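You operate a simulated robot arm through the tools that you are given. There is no shell and no other tool.

You are at the controls of a simulated robot arm. One attempt, no reset.

JOB
Bend the steel tab down to the line named on the card.
Fine: clamp the horseshoe first with the red lever; end with the black lever up and the red lever open; fingers clear of the tab.

The check looks at the end state, three seconds after you hand in, the way a careful person would. Anything else that was tipped, shoved, dropped, spilled or broken makes it a failure.

ROBOT AND FRAMES
A 7-joint arm with a two-finger gripper, fixed in place. Base frame: the origin is at the foot of the arm, x ahead of it, y to its left, z up. Units: mm, degrees, N and s.
With the tool pointing down near the work surface it reaches from about 300 to 700 mm from the base axis. Its first joint turns from -66.0 to 66.0 degrees. Payload 2.45 kg.
Tool frame: the origin (TCP) lies between the finger pads and is the grasp point; the fingertips stand 26 mm ahead of it; z points along the fingers, y is the line along which they close. Largest opening 96 mm; the body of the gripper starts 69 mm behind the TCP.
Orientation is that of the tool frame in the base frame, as a unit quaternion [w, x, y, z]. With the fingers straight down and closing along the base's y, the tool's x points along the base's -x, its y along +y and its z along -z.

CONTROLS
- The arm moves only by the tool arm_command. Its arguments are lists of equal length, an entry for each row: "translation": the shift along the tool's x, y, z in units of 40 mm (1.0 is 40 mm), a list of three; "angular": the turn, a rotation vector about the tool's x, y, z in units of 8 degrees (1.0 is 8 degrees), a list of three; "fingers": the opening, from 0 (shut) to 1 (fully open). In form: {"translation": [[x, y, z], ...], "angular": [[wx, wy, wz], ...], "fingers": [fingers, ...]}. A call has 1 to 20 rows; each row shifts and turns the commanded pose from where the row before left it, along the tool's axes as they then stand. A call with a number of a shift or a turn outside -1 to 1 is refused whole. A row lasts 0.2 s, in which the tool goes at most 50 mm and 8.6 degrees; a call with a longer step from one row to the next is refused whole, and so is a gripper value outside its range. Where a pose cannot be reached the arm comes as near as it can. A force on the tool above 50 N (or 10 N above the force at the start of the call, whichever is more), or a blocked arm, ends the call early, and 0.2 s more pass. The fingers move at their own pace and stop on an object; they squeeze with about 36 N. The grip force told is the motor's: it shows also when the fingers shut on nothing. Time passes only in rows, and 0.2 s behind the last, so rows that do not move let the fingers close. It gives the time, the measured TCP pose, the force on the tool (base axes), the opening and the grip force at its end, in the units of the frame above (readings bear some noise), with the torque about the TCP (base axes, N m) and any sound that the robot's microphone picked up.
- Cameras (640 x 400 px; columns grow to the right, rows downward): "scene" is fixed at [175.8, -413.9, 1403.5]; the picture's right is [0.55, -0.83, 0.00], its down [-0.62, -0.41, -0.67] and it looks along [0.55, 0.37, -0.75] (base axes); focal length 315 px, centre (320, 200). "wrist" rides on the gripper at [82, 3, -98] in the tool frame; the picture's right is [-0.04, 1.00, 0.00], its down [-0.73, -0.03, -0.68] and it looks along [-0.68, -0.03, 0.73] (tool axes); focal length 256 px, centre (320, 200). There is no depth. A picture from a camera that has moved, and an enlarged one, comes with that camera's place and axes in the base frame and with its lens.
- grab_frame(camera): a new picture of that camera. The clock stands still meanwhile.
- zoom(camera, box): a new picture of the part [left, top, right, bottom] of that camera's present view, enlarged. The clock stands still meanwhile.
- hand_in(): hands the job in; it is judged then, once.

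Nothing tells you positions but the pictures and the camera data. Unless the task says otherwise, let go and move clear before handing in.

The tools are called after "Request:" as a command line: name --argument value ..., lists and objects as JSON in quotes. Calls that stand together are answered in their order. arm_command: Moves the arm, as the interface text tells. Its arguments: {"type":"object","properties":{"translation":{"type":"array"},"angular":{"type":"array"},"fingers":{"type":"array"}},"required":["translation","angular","fingers"]} The other tools are called the same way: grab_frame (camera) takes a picture; zoom (camera, box) takes an enlarged picture of a part of a camera's view; hand_in () hands the job in.

At the start:

```text
time: 0.0
eef_pos: [392.6, -66.0, 1145.6]
ee_rot: [-0.001, 0.0, 1.0, 0.0]
wrist_force: [0.0, 0.9, 0.1]
moment: [0.02, 0.0, -0.02]
grip_width: 96.0
grasp_force: 0.0
```

scene: 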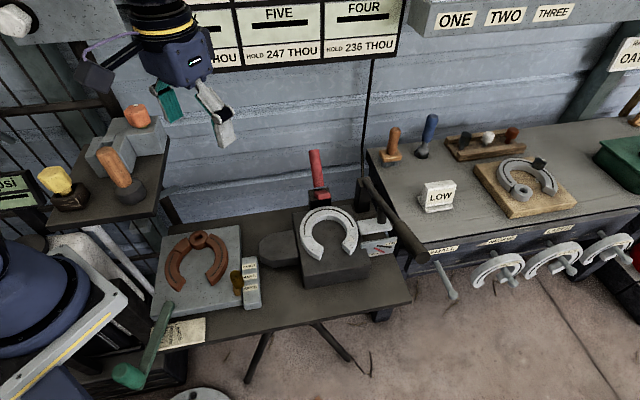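
wrist: 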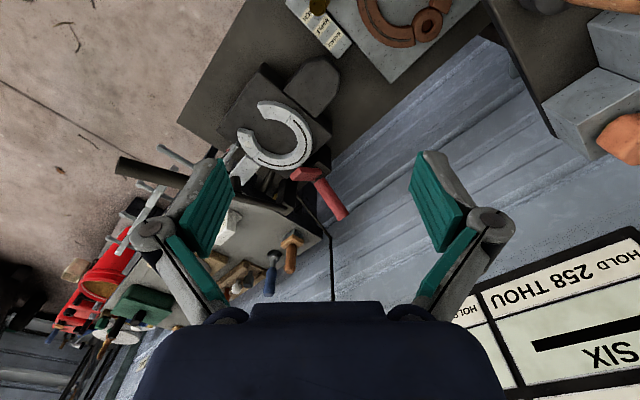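

I see a workbench with a horseshoe on an anvil block, a red lever behind it, a black lever to the right, and a card reading "LOW". I'll zoom in on these before moving anything.

Request:
zoom --camera "scene" --box '[260, 140, 420, 300]'

Request:
zoom --camera "scene" --box '[340, 180, 420, 270]'

Request:
zoom --camera "scene" --box '[360, 100, 600, 260]'

Request:
zoom --camera "scene" --box '[140, 220, 280, 360]'

Request:
zoom --camera "wrist" --box '[180, 60, 380, 240]'

```text
2.50 times, centred on (340, 220) of scene
camera zoom: at [175.8, -413.9, 1403.5], right [0.55, -0.83, 0.0], down [-0.62, -0.41, -0.67], along [0.55, 0.37, -0.75], focal length 787 px, centre (270, 150)
```

zoom: 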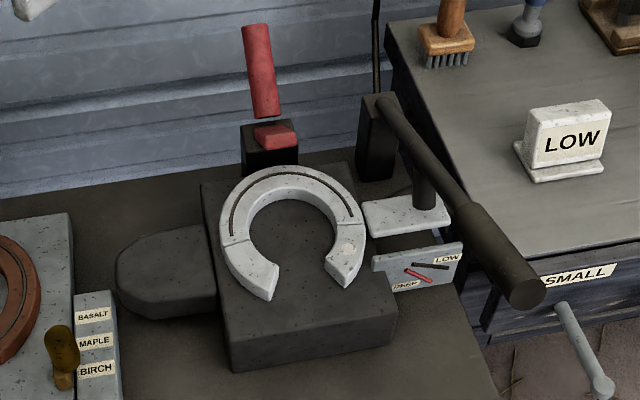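

```text
4.44 times, centred on (380, 225) of scene
camera zoom: at [175.8, -413.9, 1403.5], right [0.55, -0.83, 0.0], down [-0.62, -0.41, -0.67], along [0.55, 0.37, -0.75], focal length 1400 px, centre (53, 89)
```

zoom: 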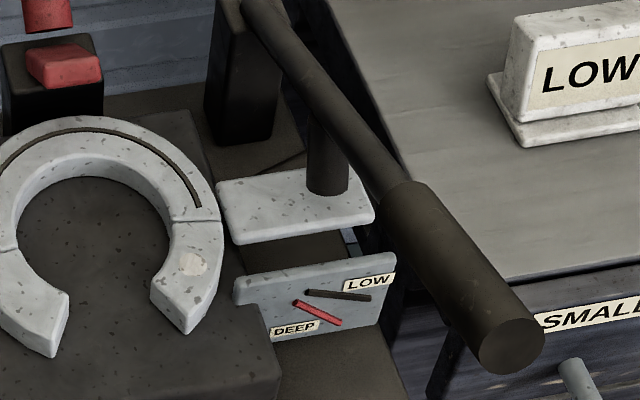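

```text
2.50 times, centred on (480, 180) of scene
camera zoom: at [175.8, -413.9, 1403.5], right [0.55, -0.83, 0.0], down [-0.62, -0.41, -0.67], along [0.55, 0.37, -0.75], focal length 787 px, centre (-80, 250)
```

zoom: 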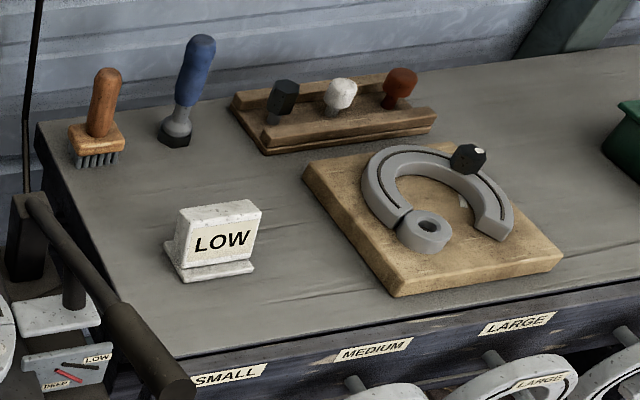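

```text
2.86 times, centred on (210, 290) of scene
camera zoom: at [175.8, -413.9, 1403.5], right [0.55, -0.83, 0.0], down [-0.62, -0.41, -0.67], along [0.55, 0.37, -0.75], focal length 900 px, centre (634, -57)
```

zoom: 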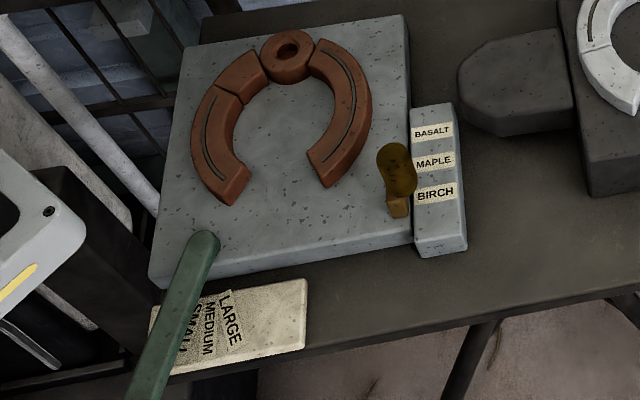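

```text
2.22 times, centred on (280, 150) of wrist
camera zoom: at [309.2, -62.0, 1243.3], right [0.04, 1.0, 0.0], down [0.73, -0.03, 0.68], along [0.68, -0.03, -0.73], focal length 569 px, centre (409, 311)
```

zoom: 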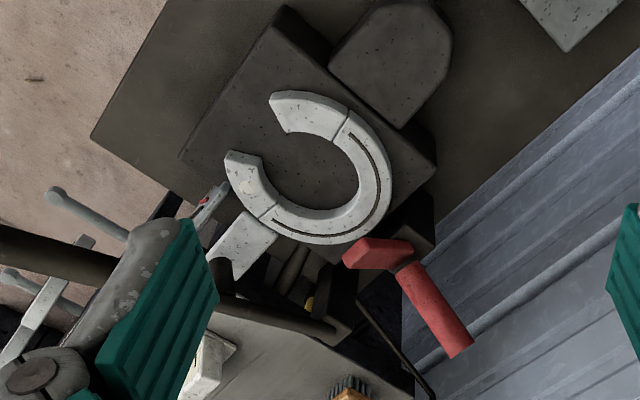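

The horseshoe sits on a block near [583, -167, 740]. The red lever is behind it with its tip near [718, -32, 854], and the black handle end is near [537, -400, 895]. I'll move the wrist camera round to look straight at the tab and gauge plate.

Request:
arm_command --translation '[[-0.131, -0.928, 0.264], [-0.131, -0.928, 0.264], [-0.131, -0.928, 0.264], [-0.131, -0.928, 0.264], [-0.131, -0.928, 0.264], [-0.131, -0.928, 0.264], [-0.131, -0.928, 0.264], [-0.131, -0.928, 0.264], [-0.131, -0.928, 0.264], [0, 0, 0], [0, 0, 0], [0, 0, 0], [0, 0, 0], [0, 0, 0]]' --angular '[[0, 0, 0], [0, 0, 0], [0, 0, 0], [0, 0, 0], [0, 0, 0], [0, 0, 0], [0, 0, 0], [0, 0, 0], [0, 0, 0], [0, 0, -1], [0, 0, -1], [0, 0, -1], [0, 0, -1], [0, 0, -1]]' --fingers '[1, 1, 1, 1, 1, 1, 1, 1, 1, 1, 1, 1, 1, 1]'

Request:
grab_frame --camera "wrist"

Request:
grab_frame --camera "scene"

```text
time: 3.0
eef_pos: [440.5, -399.1, 1049.1]
ee_rot: [0.0, -0.344, 0.939, 0.0]
wrist_force: [0.1, 0.2, 0.2]
moment: [0.01, 0.0, -0.01]
grip_width: 96.0
grasp_force: 0.1
```

```text
taken
camera wrist: at [373.2, -449.4, 1147.6], right [-0.61, 0.79, 0.0], down [0.58, 0.45, 0.68], along [0.54, 0.42, -0.73], focal length 256 px, centre (320, 200)
```

wrist: 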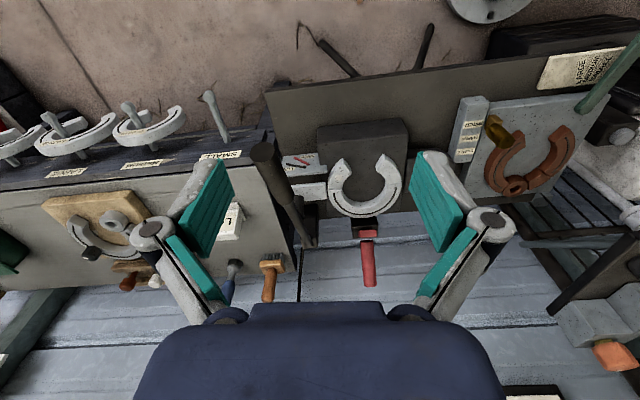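

```text
taken
```

scene: 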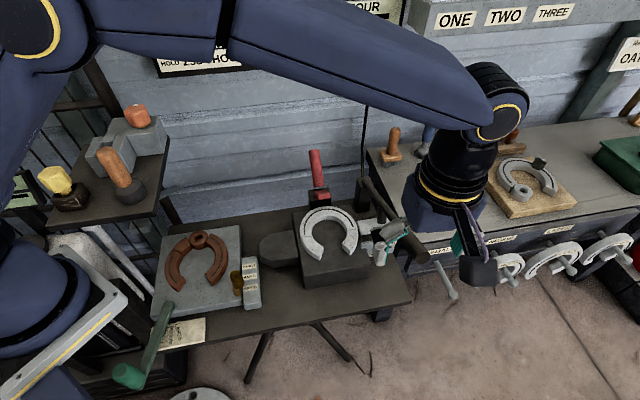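

The wrist view is upside down but shows the whole fixture, lined up with the picture. I'll zoom in on the gauge, the tab, the clamp and the lever.

Request:
zoom --camera "wrist" --box '[240, 110, 420, 300]'

Request:
zoom --camera "wrist" --box '[240, 130, 340, 230]'

Request:
zoom --camera "wrist" --box '[330, 200, 410, 290]'

```text
2.11 times, centred on (330, 205) of wrist
camera zoom: at [373.2, -449.4, 1147.6], right [-0.61, 0.79, 0.0], down [0.58, 0.45, 0.68], along [0.54, 0.42, -0.73], focal length 539 px, centre (299, 190)
```

zoom: 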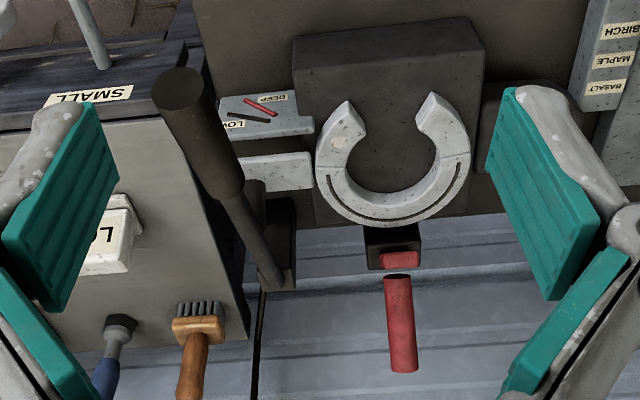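

```text
4.00 times, centred on (290, 180) of wrist
camera zoom: at [373.2, -449.4, 1147.6], right [-0.61, 0.79, 0.0], down [0.58, 0.45, 0.68], along [0.54, 0.42, -0.73], focal length 1024 px, centre (440, 280)
```

zoom: 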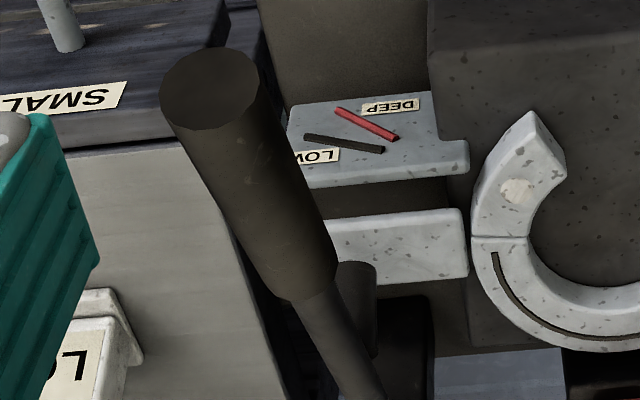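

```text
4.44 times, centred on (370, 245) of wrist
camera zoom: at [373.2, -449.4, 1147.6], right [-0.61, 0.79, 0.0], down [0.58, 0.45, 0.68], along [0.54, 0.42, -0.73], focal length 1138 px, centre (98, 0)
```

zoom: 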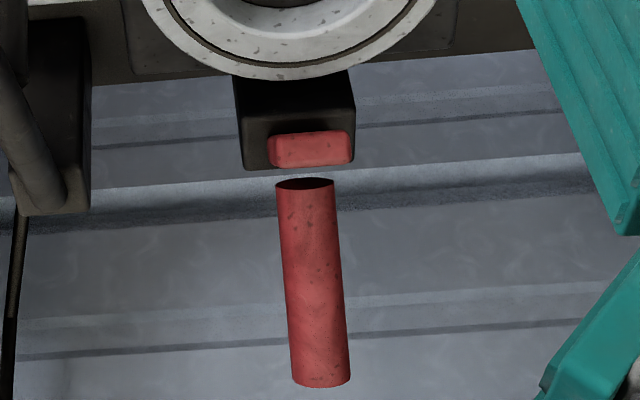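

The black handle end is near [548, -400, 878] and the tab and gauge lines are near z ≈ 700–715. I'll lower the arm well in front of the fixture and tilt the camera for a nearly level view of the gauge and tab.

Request:
arm_command --translation '[[0.275, -0.203, 0.883], [0.275, -0.203, 0.883], [0.275, -0.203, 0.883], [0.275, -0.203, 0.883], [0.275, -0.203, 0.883], [0.275, -0.203, 0.883], [0, 0, 0], [0, 0, 0], [0, 0, 0]]' --angular '[[0, 0, 0], [0, 0, 0], [0, 0, 0], [0, 0, 0], [0, 0, 0], [0, 0, 0], [0, -0.92, 0], [0, -0.92, 0], [0, -0.92, 0]]' --fingers '[1, 1, 1, 1, 1, 1, 1, 1, 1]'

Request:
grab_frame --camera "wrist"

```text
time: 5.0
eef_pos: [420.5, -477.9, 837.3]
ee_rot: [0.181, -0.337, 0.922, 0.065]
wrist_force: [-0.3, 0.2, 0.1]
moment: [0.02, 0.0, 0.05]
grip_width: 96.0
grasp_force: 0.0
```

```text
taken
camera wrist: at [330.8, -549.0, 897.9], right [-0.62, 0.79, 0.01], down [0.34, 0.25, 0.91], along [0.71, 0.56, -0.42], focal length 256 px, centre (320, 200)
```

wrist: 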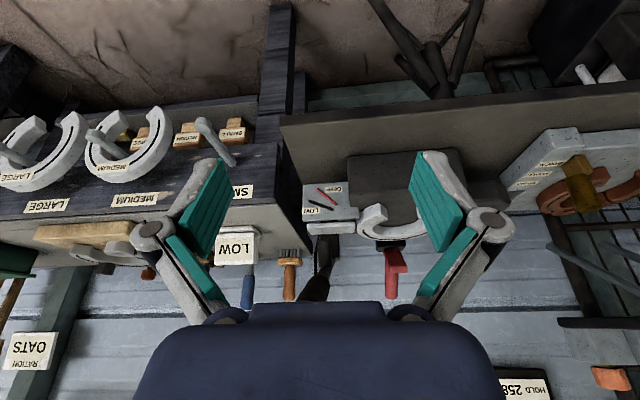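

Request:
zoom --camera "wrist" --box '[295, 165, 375, 255]'

Request:
zoom --camera "wrist" --box '[290, 150, 430, 310]'

```text
4.44 times, centred on (335, 210) of wrist
camera zoom: at [330.8, -549.0, 897.9], right [-0.62, 0.79, 0.01], down [0.34, 0.25, 0.91], along [0.71, 0.56, -0.42], focal length 1138 px, centre (253, 156)
```

zoom: 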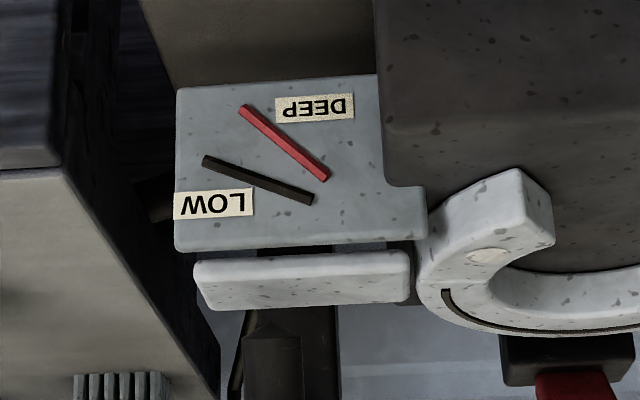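

```text
2.50 times, centred on (360, 230) of wrist
camera zoom: at [330.8, -549.0, 897.9], right [-0.62, 0.79, 0.01], down [0.34, 0.25, 0.91], along [0.71, 0.56, -0.42], focal length 640 px, centre (220, 125)
```

zoom: 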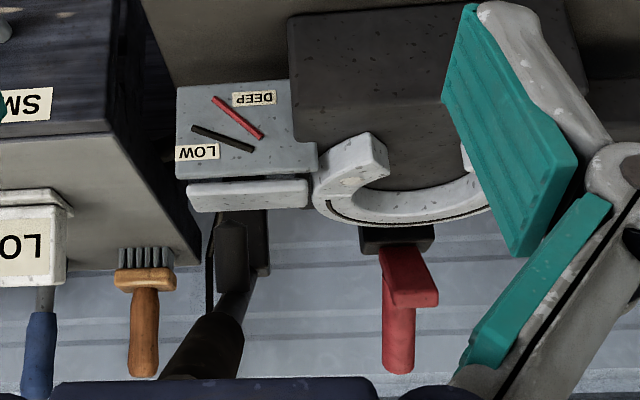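

The tab is flat now, the lines fan out from its hinge, and LOW is about 25° against roughly 45° for DEEP. Next I need to understand how the red clamp works, so I'll zoom in on it closely.

Request:
zoom --camera "scene" --box '[290, 140, 350, 200]'

Request:
zoom --camera "wrist" --box '[360, 225, 430, 305]'

Request:
zoom --camera "scene" --box '[350, 165, 440, 275]'

```text
6.67 times, centred on (320, 170) of scene
camera zoom: at [175.8, -413.9, 1403.5], right [0.56, -0.83, 0.0], down [-0.62, -0.41, -0.67], along [0.55, 0.37, -0.75], focal length 2099 px, centre (320, 400)
```

zoom: 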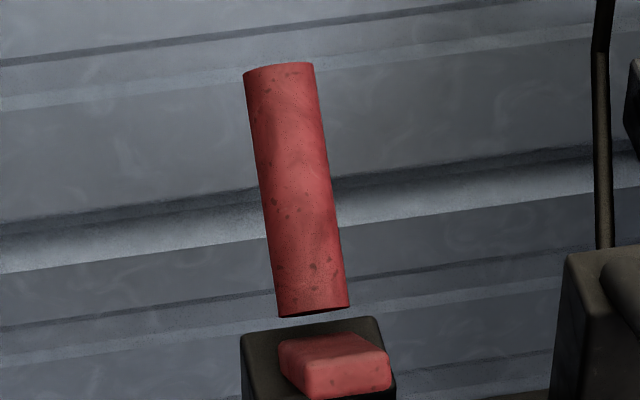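

```text
5.00 times, centred on (395, 265) of wrist
camera zoom: at [330.8, -549.0, 897.9], right [-0.62, 0.79, 0.01], down [0.34, 0.25, 0.91], along [0.71, 0.56, -0.42], focal length 1280 px, centre (-55, -125)
```

zoom: 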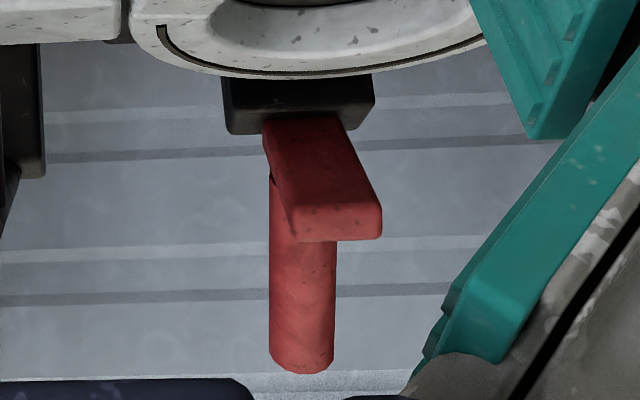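

```text
3.64 times, centred on (395, 220) of scene
camera zoom: at [175.8, -413.9, 1403.5], right [0.56, -0.83, 0.0], down [-0.62, -0.41, -0.67], along [0.55, 0.37, -0.75], focal length 1145 px, centre (47, 127)
```

zoom: 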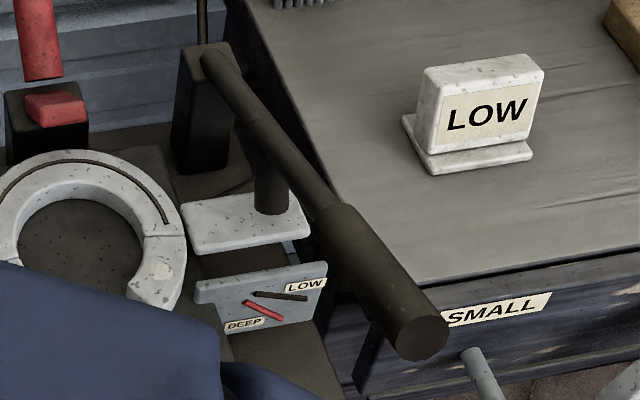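

The red lever is an L: its clamp arm points up and forward, and its handle leans back from about [687, -66, 766] to [730, -23, 846]. Pulling the handle up and forward should bring the arm down on the horseshoe. I'll rise clear of the black lever, then move above and in front of the red handle.

Request:
arm_command --translation '[[-0.38, 0, -0.939], [-0.38, 0, -0.939], [-0.38, 0, -0.939], [-0.38, 0, -0.939], [-0.38, 0, -0.939], [-0.38, 0, -0.939], [-0.794, 0.309, 0.517], [-0.794, 0.309, 0.517], [-0.794, 0.309, 0.517], [-0.794, 0.309, 0.517], [-0.794, 0.309, 0.517], [-0.794, 0.309, 0.517], [-0.794, 0.309, 0.517], [-0.794, 0.309, 0.517], [-0.794, 0.309, 0.517], [-0.794, 0.309, 0.517], [-0.794, 0.309, 0.517]]' --angular '[[0, 0, 0], [0, 0, 0], [0, 0, 0], [0, 0, 0], [0, 0, 0], [0, 0, 0], [0, 0, 0], [0, 0, 0], [0, 0, 0], [0, 0, 0], [0, 0, 0], [0, 0, 0], [0, 0, 0], [0, 0, 0], [0, 0, 0], [0, 0, 0], [0, 0, 0]]' --fingers '[1, 1, 1, 1, 1, 1, 1, 1, 1, 1, 1, 1, 1, 1, 1, 1, 1]'

Request:
arm_command --translation '[[0, 0, 0], [0, 0, 0], [0, 0, 0], [0, 0, 0]]' --angular '[[0, -0.75, 0], [0, -0.75, 0], [0, -0.75, 0], [-0.482, 0, -0.575]]' --fingers '[1, 1, 1, 1]'

Request:
grab_frame --camera "wrist"

Request:
grab_frame --camera "scene"

```text
time: 8.6
eef_pos: [644.9, -110.8, 1000.0]
ee_rot: [0.181, -0.336, 0.922, 0.066]
wrist_force: [0.3, -0.1, 0.7]
moment: [-0.01, 0.01, -0.01]
grip_width: 96.1
grasp_force: 0.1
```

```text
time: 9.6
eef_pos: [645.5, -111.0, 1001.9]
ee_rot: [0.316, -0.366, 0.865, 0.133]
wrist_force: [0.1, -0.5, 0.6]
moment: [0.0, -0.03, 0.0]
grip_width: 96.1
grasp_force: 0.1
```

```text
taken
camera wrist: at [554.5, -199.1, 1024.5], right [-0.7, 0.72, 0.03], down [0.11, 0.07, 0.99], along [0.71, 0.7, -0.12], focal length 256 px, centre (320, 200)
```

wrist: 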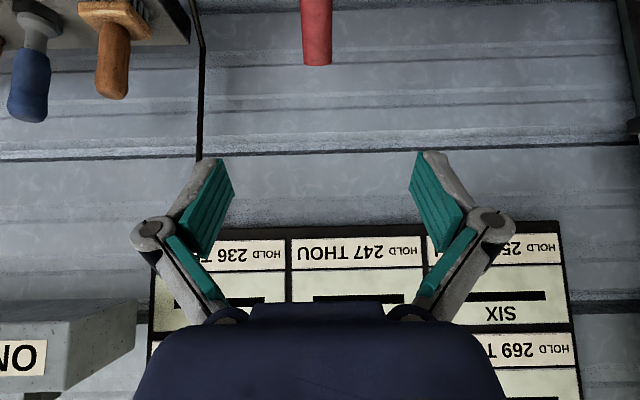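

```text
taken
```

scene: 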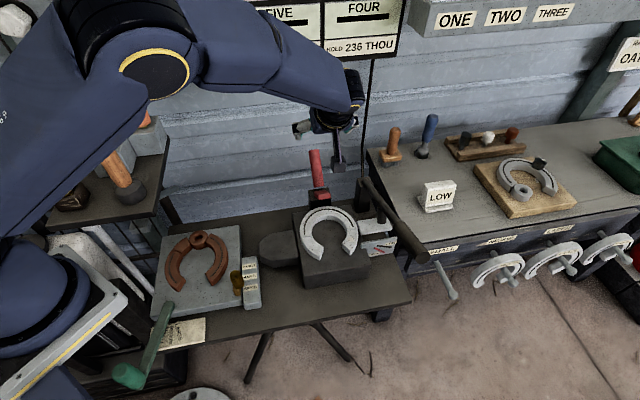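

The gripper is lined up with the red lever's plane. I'll move in to a point about 100 mm short of the handle and check again.

Request:
arm_command --translation '[[0.285, 0.01, 0.936], [0.285, 0.01, 0.936], [0.285, 0.01, 0.936], [0, 0, 0]]' --angular '[[0, 0, 0], [0, 0, 0], [0, 0, 0], [0, 0, 0]]' --fingers '[1, 1, 1, 1]'

Request:
grab_frame --camera "wrist"

Request:
zoom --camera "scene" --box '[270, 100, 400, 240]'

```text
time: 10.6
eef_pos: [676.9, -76.8, 890.7]
ee_rot: [0.316, -0.367, 0.865, 0.133]
wrist_force: [0.0, -0.3, -0.9]
moment: [0.0, -0.03, 0.0]
grip_width: 96.0
grasp_force: 0.1
```

```text
taken
camera wrist: at [586.3, -165.4, 914.5], right [-0.7, 0.72, 0.03], down [0.11, 0.07, 0.99], along [0.71, 0.7, -0.12], focal length 256 px, centre (320, 200)
```

wrist: 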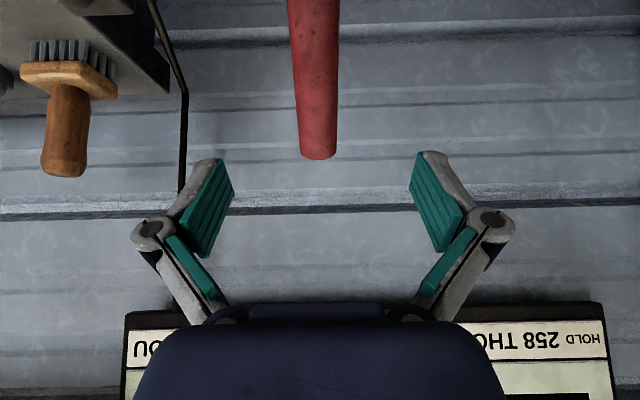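

```text
2.86 times, centred on (335, 170) of scene
camera zoom: at [175.8, -413.9, 1403.5], right [0.56, -0.83, 0.0], down [-0.62, -0.41, -0.67], along [0.55, 0.37, -0.75], focal length 900 px, centre (277, 286)
```

zoom: 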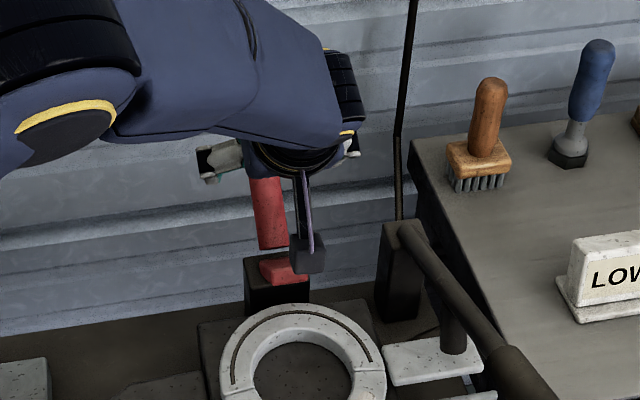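

The handle's tip is centred between the fingers, at about [724, -30, 856]. I'll advance about 60 mm along the fingers and check before closing.

Request:
arm_command --translation '[[0, -0.05, 0.5], [0, -0.05, 0.5], [0, 0, 0.5], [0, 0, 0]]' --angular '[[0, 0, 0], [0, 0, 0], [0, 0, 0], [0, 0, 0]]' --fingers '[1, 1, 1, 1]'

Request:
grab_frame --camera "wrist"

Request:
zoom --camera "scene" --box '[270, 100, 400, 240]'

```text
time: 11.6
eef_pos: [704.3, -52.3, 846.4]
ee_rot: [0.316, -0.367, 0.864, 0.134]
wrist_force: [-0.1, 0.6, 0.0]
moment: [0.02, -0.02, 0.0]
grip_width: 95.9
grasp_force: 0.1
```

```text
taken
camera wrist: at [614.0, -140.6, 870.0], right [-0.7, 0.72, 0.03], down [0.11, 0.07, 0.99], along [0.71, 0.69, -0.12], focal length 256 px, centre (320, 200)
```

wrist: 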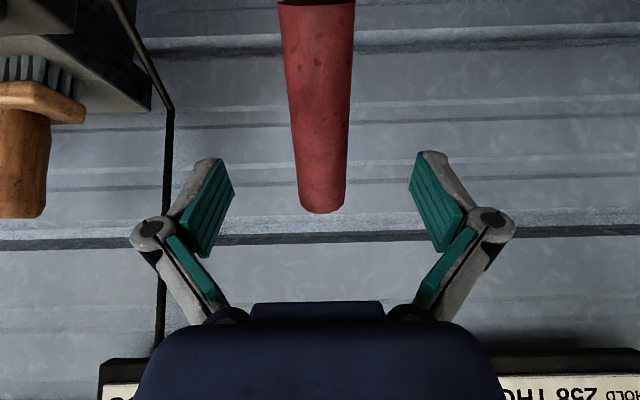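

```text
2.86 times, centred on (335, 170) of scene
camera zoom: at [175.8, -413.9, 1403.5], right [0.56, -0.83, 0.0], down [-0.62, -0.41, -0.67], along [0.55, 0.37, -0.75], focal length 900 px, centre (277, 286)
```

zoom: 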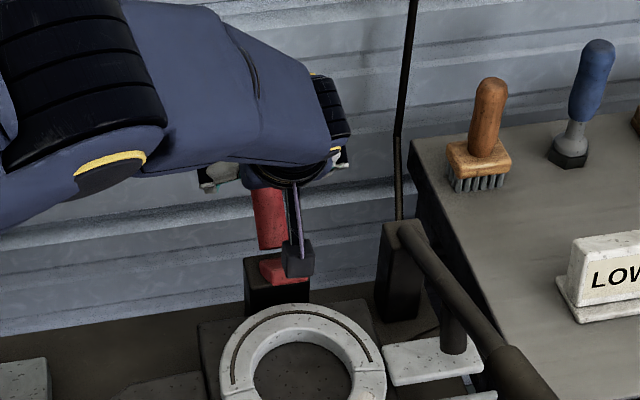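

The handle now lies along the gripper's x axis, centred and about 10 mm ahead of the grasp point. I'll advance the last bit and close on it.

Request:
arm_command --translation '[[0, 0, 0.27], [0, 0, 0], [0, 0, 0], [0, 0, 0], [0, 0, 0], [0, 0, 0], [0, 0, 0]]' --angular '[[0, 0, 0], [0, 0, 0], [0, 0, 0], [0, 0, 0], [0, 0, 0], [0, 0, 0], [0, 0, 0]]' --fingers '[1, 0.2, 0.2, 0.2, 0.2, 0.2, 0.2]'

Request:
grab_frame --camera "wrist"

```text
time: 13.2
eef_pos: [711.2, -47.7, 837.0]
ee_rot: [0.315, -0.368, 0.864, 0.135]
wrist_force: [-3.0, 0.2, 1.0]
moment: [0.28, 0.37, -0.44]
grip_width: 28.9
grasp_force: 44.6
```

```text
taken
camera wrist: at [618.9, -134.7, 861.4], right [-0.7, 0.72, 0.03], down [0.11, 0.07, 0.99], along [0.71, 0.69, -0.12], focal length 256 px, centre (320, 200)
```

wrist: 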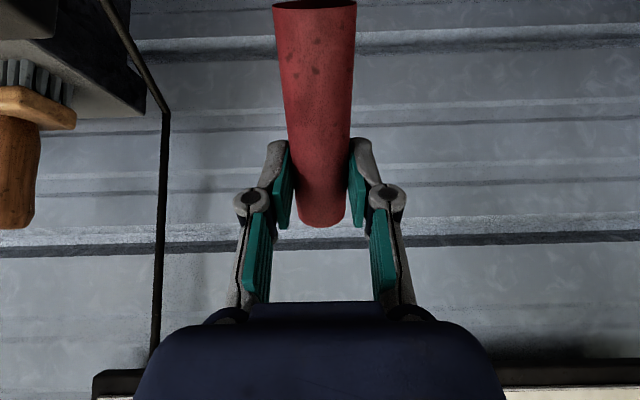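

The fingers hold the handle, with the opening at 28.9 mm. I'll pull it a few degrees along its likely arc and watch the forces to find the true pivot.

Request:
arm_command --translation '[[0.072, 0, -0.178], [0.072, 0, -0.178], [0, 0, 0]]' --angular '[[0, -0.5, 0], [0, -0.5, 0], [0, 0, 0]]' --fingers '[0.2, 0.2, 0.2]'

Request:
grab_frame --camera "wrist"

Request:
zoom --camera "scene" --box '[270, 100, 400, 240]'

```text
time: 14.0
eef_pos: [701.1, -55.9, 847.2]
ee_rot: [0.376, -0.357, 0.84, 0.16]
wrist_force: [14.3, 8.7, -8.5]
moment: [1.31, -0.85, -0.65]
grip_width: 29.1
grasp_force: 45.3
```

```text
taken
camera wrist: at [608.5, -145.3, 850.8], right [-0.7, 0.71, 0.03], down [0.01, -0.03, 1.0], along [0.71, 0.7, 0.02], focal length 256 px, centre (320, 200)
```

wrist: 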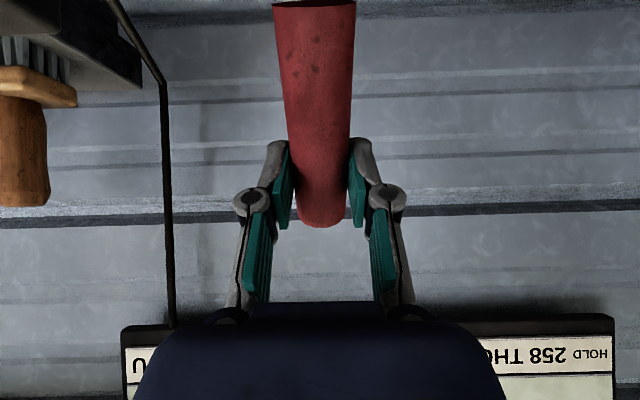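

```text
2.86 times, centred on (335, 170) of scene
camera zoom: at [176.3, -413.8, 1403.5], right [0.55, -0.83, 0.0], down [-0.62, -0.41, -0.67], along [0.55, 0.37, -0.75], focal length 900 px, centre (277, 286)
```

zoom: 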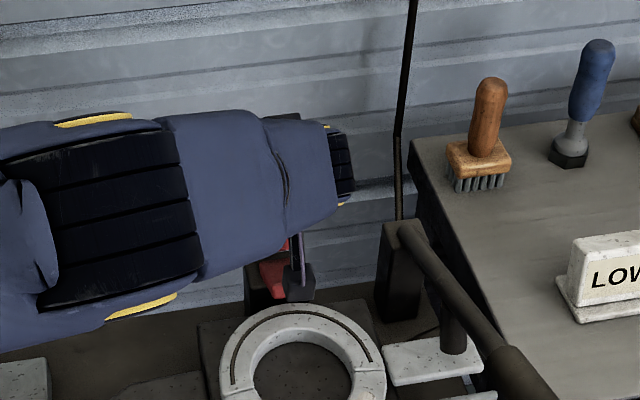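

The lever is following with about 18 N of resistance, mostly along the direction of motion. I'll carry on along the same arc.

Request:
arm_command --translation '[[0.072, 0, -0.178], [0.072, 0, -0.178], [0.072, 0, -0.178], [0, 0, 0]]' --angular '[[0, -0.5, 0], [0, -0.5, 0], [0, -0.5, 0], [0, 0, 0]]' --fingers '[0.2, 0.2, 0.2, 0.2]'

Request:
grab_frame --camera "wrist"

Request:
grab_frame --camera "scene"

```text
time: 15.0
eef_pos: [686.2, -70.8, 852.4]
ee_rot: [0.461, -0.339, 0.796, 0.197]
wrist_force: [9.3, 14.8, 6.2]
moment: [1.21, -0.71, -0.21]
grip_width: 28.8
grasp_force: 44.6
```

```text
taken
camera wrist: at [594.8, -159.6, 831.1], right [-0.71, 0.71, 0.04], down [-0.13, -0.18, 0.97], along [0.69, 0.68, 0.22], focal length 256 px, centre (320, 200)
```

wrist: 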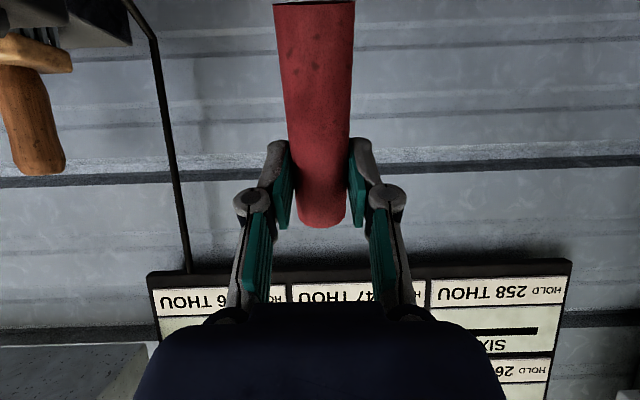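

```text
taken
```

scene: 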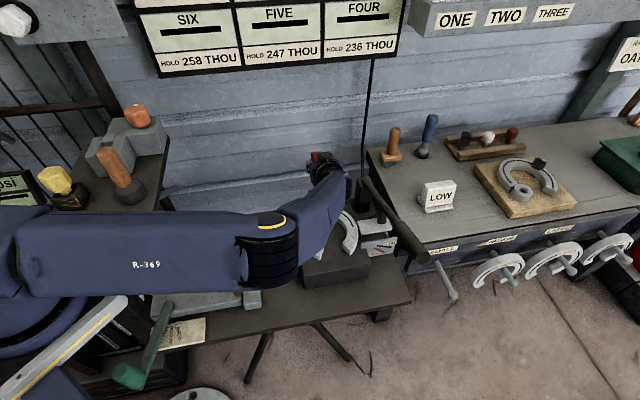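

The handle is now nearly upright and still moving freely with about 18 N of drag. To keep the forearm from dropping, I'll hold the tilt and pull the handle further, letting it pivot in the grip.

Request:
arm_command --translation '[[0.1, 0, -0.225], [0.1, 0, -0.225], [0, 0, 0]]' --angular '[[0, 0, 0], [0, 0, 0], [0, 0, 0]]' --fingers '[0.2, 0.2, 0.2]'

Request:
grab_frame --camera "wrist"

Request:
zoom --camera "scene" --box '[290, 140, 400, 260]'

```text
time: 15.8
eef_pos: [670.7, -85.6, 852.6]
ee_rot: [0.459, -0.339, 0.797, 0.195]
wrist_force: [-6.7, 12.1, -5.1]
moment: [0.36, -0.08, 0.16]
grip_width: 29.4
grasp_force: 36.7
```

```text
taken
camera wrist: at [580.8, -173.8, 831.2], right [-0.71, 0.71, 0.04], down [-0.13, -0.18, 0.97], along [0.69, 0.69, 0.22], focal length 256 px, centre (320, 200)
```

wrist: 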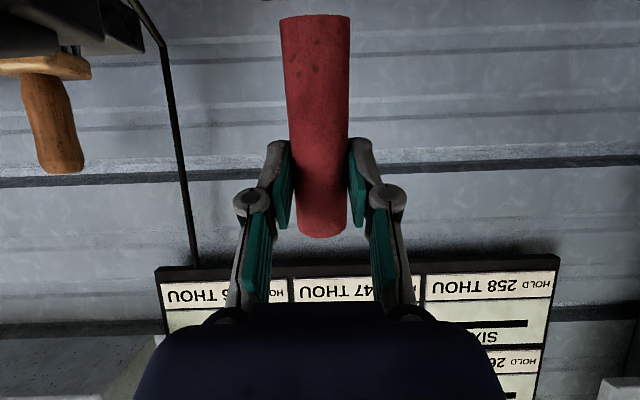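

```text
3.33 times, centred on (345, 200) of scene
camera zoom: at [175.7, -413.7, 1403.6], right [0.55, -0.83, 0.0], down [-0.62, -0.41, -0.67], along [0.55, 0.37, -0.75], focal length 1050 px, centre (237, 200)
```

zoom: 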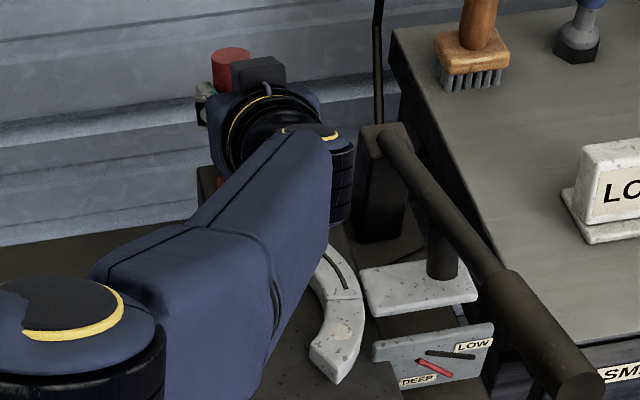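

The handle is turning freely in the grip with low force. I'll pull it another 10° or so.

Request:
arm_command --translation '[[0.13, -0.02, -0.21], [0.14, -0.02, -0.21], [0, 0, 0]]' --angular '[[0, 0, 0], [0, 0, 0], [0, 0, 0]]' --fingers '[0.2, 0.2, 0.2]'

Request:
grab_frame --camera "wrist"

Request:
zoom --camera "scene" --box '[290, 140, 400, 260]'

```text
time: 16.4
eef_pos: [665.0, -91.2, 853.0]
ee_rot: [0.461, -0.34, 0.795, 0.199]
wrist_force: [17.2, 6.6, -9.8]
moment: [-0.58, 0.55, -0.22]
grip_width: 29.1
grasp_force: 44.7
stopped in row 2: the force on the tool passed its limit at 62 N (the readings are from after the stop); the commanded pose is now the measured one
```

```text
taken
camera wrist: at [574.9, -180.3, 831.4], right [-0.71, 0.7, 0.04], down [-0.13, -0.19, 0.97], along [0.69, 0.69, 0.23], focal length 256 px, centre (320, 200)
```

wrist: 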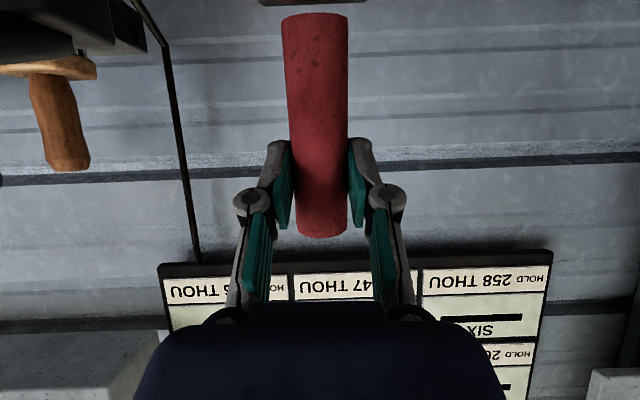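

```text
3.33 times, centred on (345, 200) of scene
camera zoom: at [176.4, -413.8, 1403.5], right [0.55, -0.83, 0.0], down [-0.62, -0.41, -0.67], along [0.55, 0.37, -0.75], focal length 1050 px, centre (237, 200)
```

zoom: 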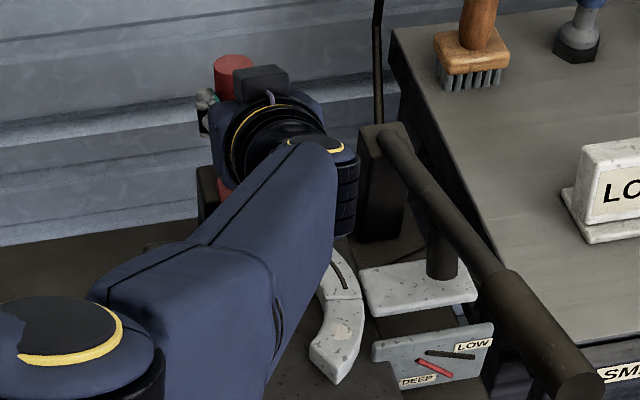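

The pull stopped hard with the handle about upright, some 35° from where it began, which suggests the clamp arm is on the horseshoe. I'll add a gentle extra pull to make sure it's seated.

Request:
arm_command --translation '[[0.02, 0, -0.04], [0.02, 0, -0.04], [0, 0, 0]]' --angular '[[0, 0, 0], [0, 0, 0], [0, 0, 0]]' --fingers '[0.2, 0.2, 0.2]'

```text
time: 16.9
eef_pos: [665.8, -90.9, 852.9]
ee_rot: [0.462, -0.34, 0.795, 0.199]
wrist_force: [18.1, 4.4, -10.4]
moment: [-0.45, 0.44, -0.22]
grip_width: 29.3
grasp_force: 45.0
stopped in row 2: the force on the tool passed its limit at 56 N (the readings are from after the stop); the commanded pose is now the measured one
```

That's a solid stop. I'll let go, back off along the fingers, and check whether the arm sits on the horseshoe.

Request:
arm_command --translation '[[0, 0, 0], [0, 0, 0], [0, 0, 0], [0, 0, 0], [0, 0, -0.5], [0, 0, -1], [0, 0, -1], [0, 0, -1], [-0.6, 0, -0.6], [-0.6, 0, -0.6]]' --angular '[[0, 0, 0], [0, 0, 0], [0, 0, 0], [0, 0, 0], [0, 0, 0], [0, 0, 0], [0, 0, 0], [0, 0, 0], [0, 0, 0], [0, 0, 0]]' --fingers '[0.8, 0.8, 0.8, 0.8, 0.8, 0.8, 0.8, 0.8, 0.8, 0.8]'

Request:
grab_frame --camera "wrist"

Request:
grab_frame --camera "scene"

```text
time: 19.1
eef_pos: [569.9, -192.9, 989.8]
ee_rot: [0.463, -0.34, 0.794, 0.2]
wrist_force: [0.5, 0.4, 0.6]
moment: [0.0, -0.05, -0.01]
grip_width: 76.7
grasp_force: 0.2
```

```text
taken
camera wrist: at [479.2, -282.4, 968.3], right [-0.71, 0.7, 0.04], down [-0.14, -0.19, 0.97], along [0.69, 0.69, 0.23], focal length 256 px, centre (320, 200)
```

wrist: 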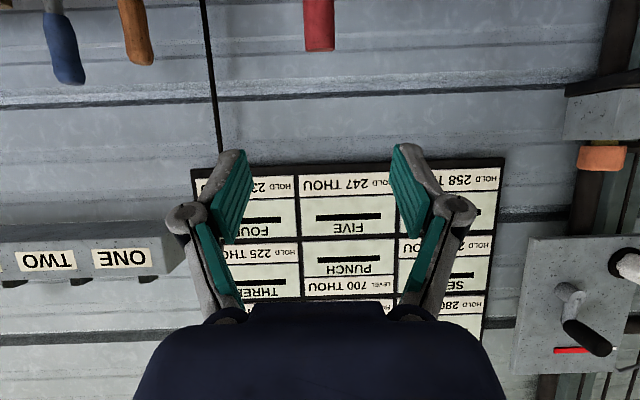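

```text
taken
```

scene: 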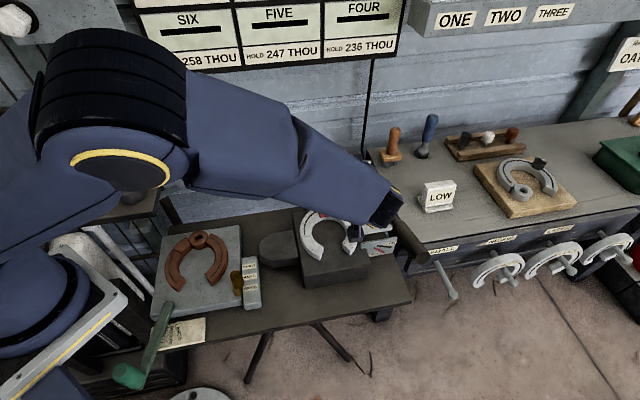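

I've released it and the arm is clear. I'll level the tool again to look down at the clamp.

Request:
arm_command --translation '[[0, 0, -0.3], [0, 0, -0.3], [0, 0, -0.3], [0, 0, -0.3], [0, 0, 0], [0, 0, 0], [0, 0, 0], [0, 0, 0]]' --angular '[[0, 0.94, 0], [0, 0.94, 0], [0, 0.94, 0], [0, 0.94, 0], [0, 0.94, 0], [0, 0.94, 0], [0, 0.94, 0], [0, 0.94, 0]]' --fingers '[1, 1, 1, 1, 1, 1, 1, 1]'

Request:
grab_frame --camera "wrist"

Request:
grab_frame --camera "scene"

```text
time: 20.9
eef_pos: [543.6, -219.8, 1019.5]
ee_rot: [0.0, -0.395, 0.919, 0.0]
wrist_force: [-0.9, 0.3, 0.5]
moment: [0.0, 0.02, 0.01]
grip_width: 96.0
grasp_force: 0.0
```

```text
taken
camera wrist: at [483.4, -276.8, 1118.4], right [-0.7, 0.72, 0.0], down [0.53, 0.51, 0.68], along [0.49, 0.47, -0.73], focal length 256 px, centre (320, 200)
```

wrist: 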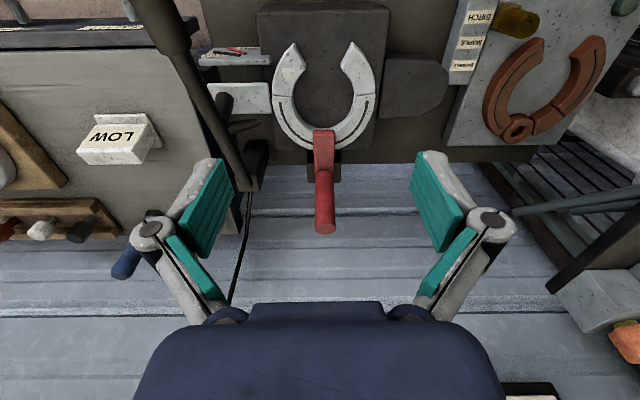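

```text
taken
```

scene: 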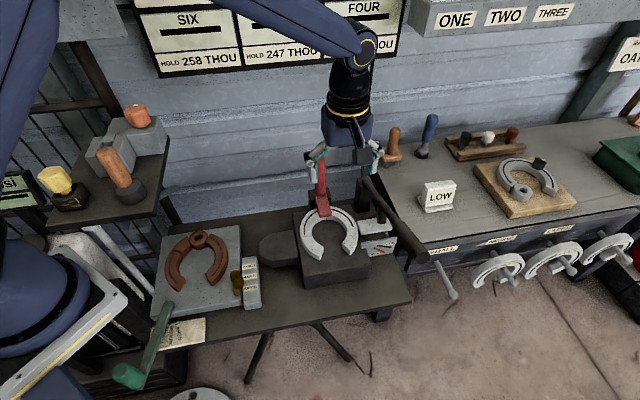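

Request:
zoom --camera "wrist" --box '[240, 90, 400, 250]'

Request:
zoom --camera "scene" --box '[280, 150, 380, 270]'

Request:
zoom --camera "wrist" --box '[130, 0, 290, 200]'

```text
2.50 times, centred on (320, 170) of wrist
camera zoom: at [483.4, -276.8, 1118.4], right [-0.7, 0.72, 0.0], down [0.53, 0.51, 0.68], along [0.49, 0.47, -0.73], focal length 640 px, centre (320, 275)
```

zoom: 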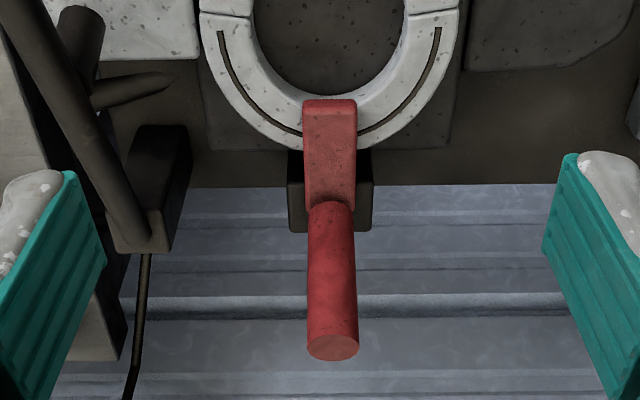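

```text
3.33 times, centred on (330, 210) of scene
camera zoom: at [175.7, -414.0, 1403.5], right [0.55, -0.83, 0.0], down [-0.62, -0.41, -0.67], along [0.55, 0.37, -0.75], focal length 1050 px, centre (287, 167)
```

zoom: 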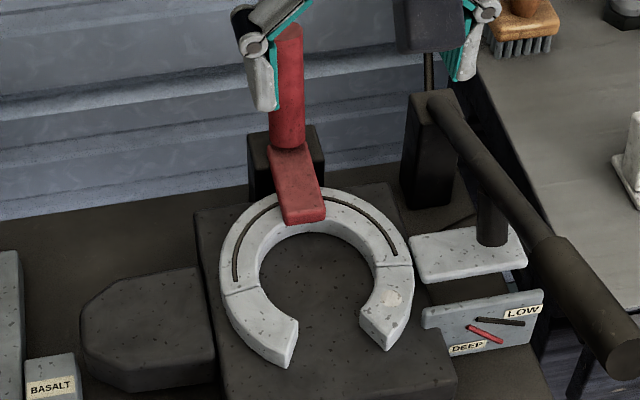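

```text
2.00 times, centred on (210, 100) of wrist
camera zoom: at [483.4, -276.8, 1118.4], right [-0.7, 0.72, 0.0], down [0.53, 0.51, 0.68], along [0.49, 0.47, -0.73], focal length 512 px, centre (540, 400)
```

zoom: 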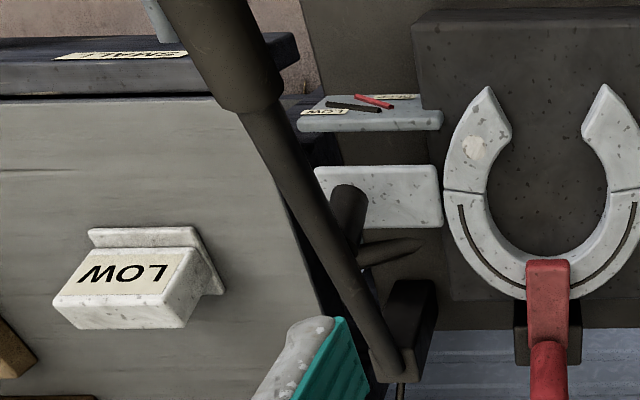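

The clamp arm now lies flat across the horseshoe, so it's clamped. Next is the black lever: I'll move above and in front of its handle to locate it precisely.

Request:
arm_command --translation '[[0.773, -0.638, 0], [0.773, -0.638, 0], [0.773, -0.638, 0], [0.773, -0.638, 0], [0.773, -0.638, 0], [0, 0, 0]]' --angular '[[0, 0, 0], [0, 0, 0], [0, 0, 0], [0, 0, 0], [0, 0, 0], [0, 0, 0]]' --fingers '[1, 1, 1, 1, 1, 1]'

Request:
grab_frame --camera "wrist"

Request:
grab_frame --camera "scene"

```text
time: 22.3
eef_pos: [529.8, -419.5, 1019.0]
ee_rot: [0.002, -0.395, 0.919, 0.003]
wrist_force: [-0.6, 0.0, 0.8]
moment: [0.0, 0.01, 0.04]
grip_width: 96.0
grasp_force: 0.0
```

```text
taken
camera wrist: at [469.4, -476.0, 1117.4], right [-0.7, 0.72, 0.0], down [0.53, 0.51, 0.68], along [0.49, 0.48, -0.73], focal length 256 px, centre (320, 200)
```

wrist: 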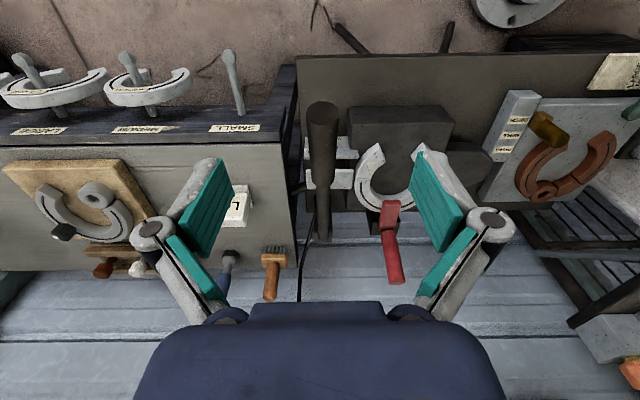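

```text
taken
```

scene: 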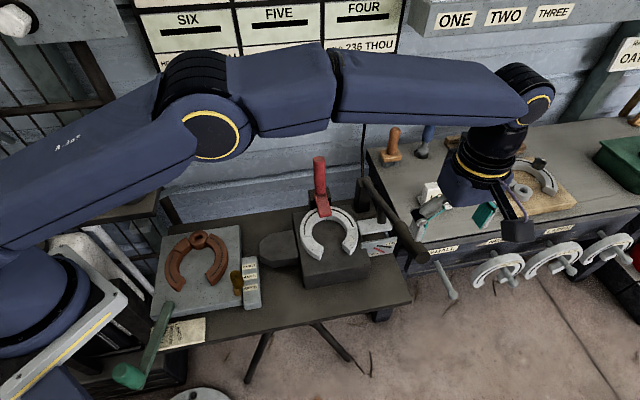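

The lever lines up with the gripper. Its handle end is at about [545, -400, 876] and is roughly 34 mm thick. I'll move over the grip point near [575, -369, 863] and descend with the fingers straddling it.

Request:
arm_command --translation '[[-0.85, -0.0375, 0], [-0.85, -0.0375, 0], [0, 0, 1], [0, 0, 1], [0, 0, 0.9], [0, 0, 0]]' --angular '[[0, 0, 0], [0, 0, 0], [0, 0, 0], [0, 0, 0], [0, 0, 0], [0, 0, 0]]' --fingers '[1, 1, 1, 1, 1, 1]'

Request:
grab_frame --camera "wrist"

Request:
grab_frame --camera "scene"

```text
time: 23.7
eef_pos: [576.3, -370.6, 901.0]
ee_rot: [0.002, -0.394, 0.919, 0.001]
wrist_force: [-0.5, -0.1, -0.5]
moment: [-0.03, 0.01, 0.03]
grip_width: 95.9
grasp_force: 0.0
```

```text
taken
camera wrist: at [516.3, -428.0, 1000.3], right [-0.7, 0.72, 0.0], down [0.53, 0.51, 0.68], along [0.49, 0.48, -0.73], focal length 256 px, centre (320, 200)
```

wrist: 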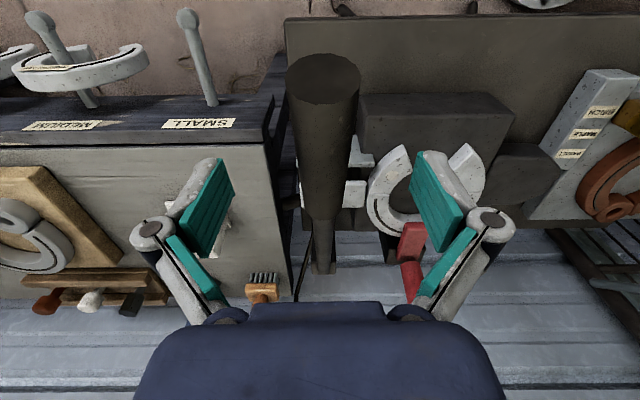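

```text
taken
```

scene: 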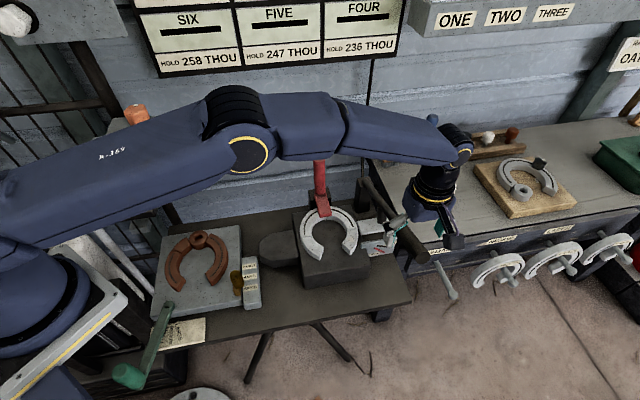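

The handle is centred between the open fingers. I'll descend the last 38 mm and close on it.

Request:
arm_command --translation '[[0, 0, 0.48], [0, 0, 0.47], [0, 0, 0], [0, 0, 0], [0, 0, 0], [0, 0, 0], [0, 0, 0], [0, 0, 0]]' --angular '[[0, 0, 0], [0, 0, 0], [0, 0, 0], [0, 0, 0], [0, 0, 0], [0, 0, 0], [0, 0, 0], [0, 0, 0]]' --fingers '[1, 1, 0.25, 0.25, 0.25, 0.25, 0.25, 0.25]'

Request:
grab_frame --camera "wrist"

Request:
zoom --camera "scene" --box '[340, 170, 430, 280]'

```text
time: 25.5
eef_pos: [577.3, -369.3, 864.3]
ee_rot: [0.0, -0.394, 0.919, 0.003]
wrist_force: [-11.1, 8.5, -2.5]
moment: [-0.26, -0.08, -0.14]
grip_width: 33.1
grasp_force: 6.7
```

```text
taken
camera wrist: at [517.4, -428.2, 962.9], right [-0.7, 0.72, 0.0], down [0.53, 0.51, 0.68], along [0.49, 0.48, -0.73], focal length 256 px, centre (320, 200)
```

wrist: 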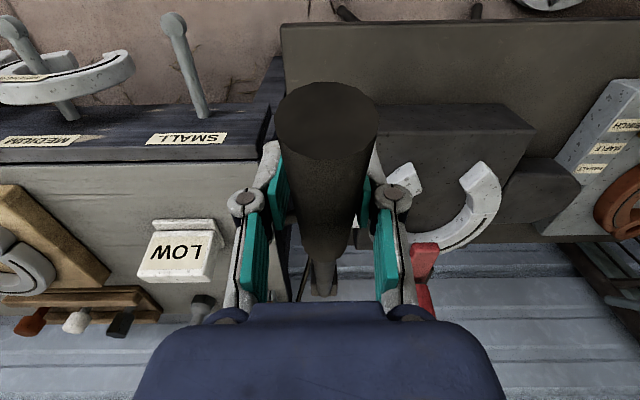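

```text
3.64 times, centred on (385, 225) of scene
camera zoom: at [175.5, -413.7, 1403.6], right [0.55, -0.83, 0.0], down [-0.62, -0.41, -0.67], along [0.55, 0.37, -0.75], focal length 1145 px, centre (84, 109)
```

zoom: 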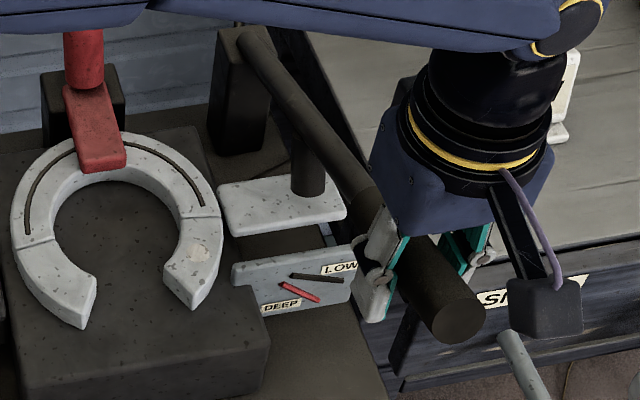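

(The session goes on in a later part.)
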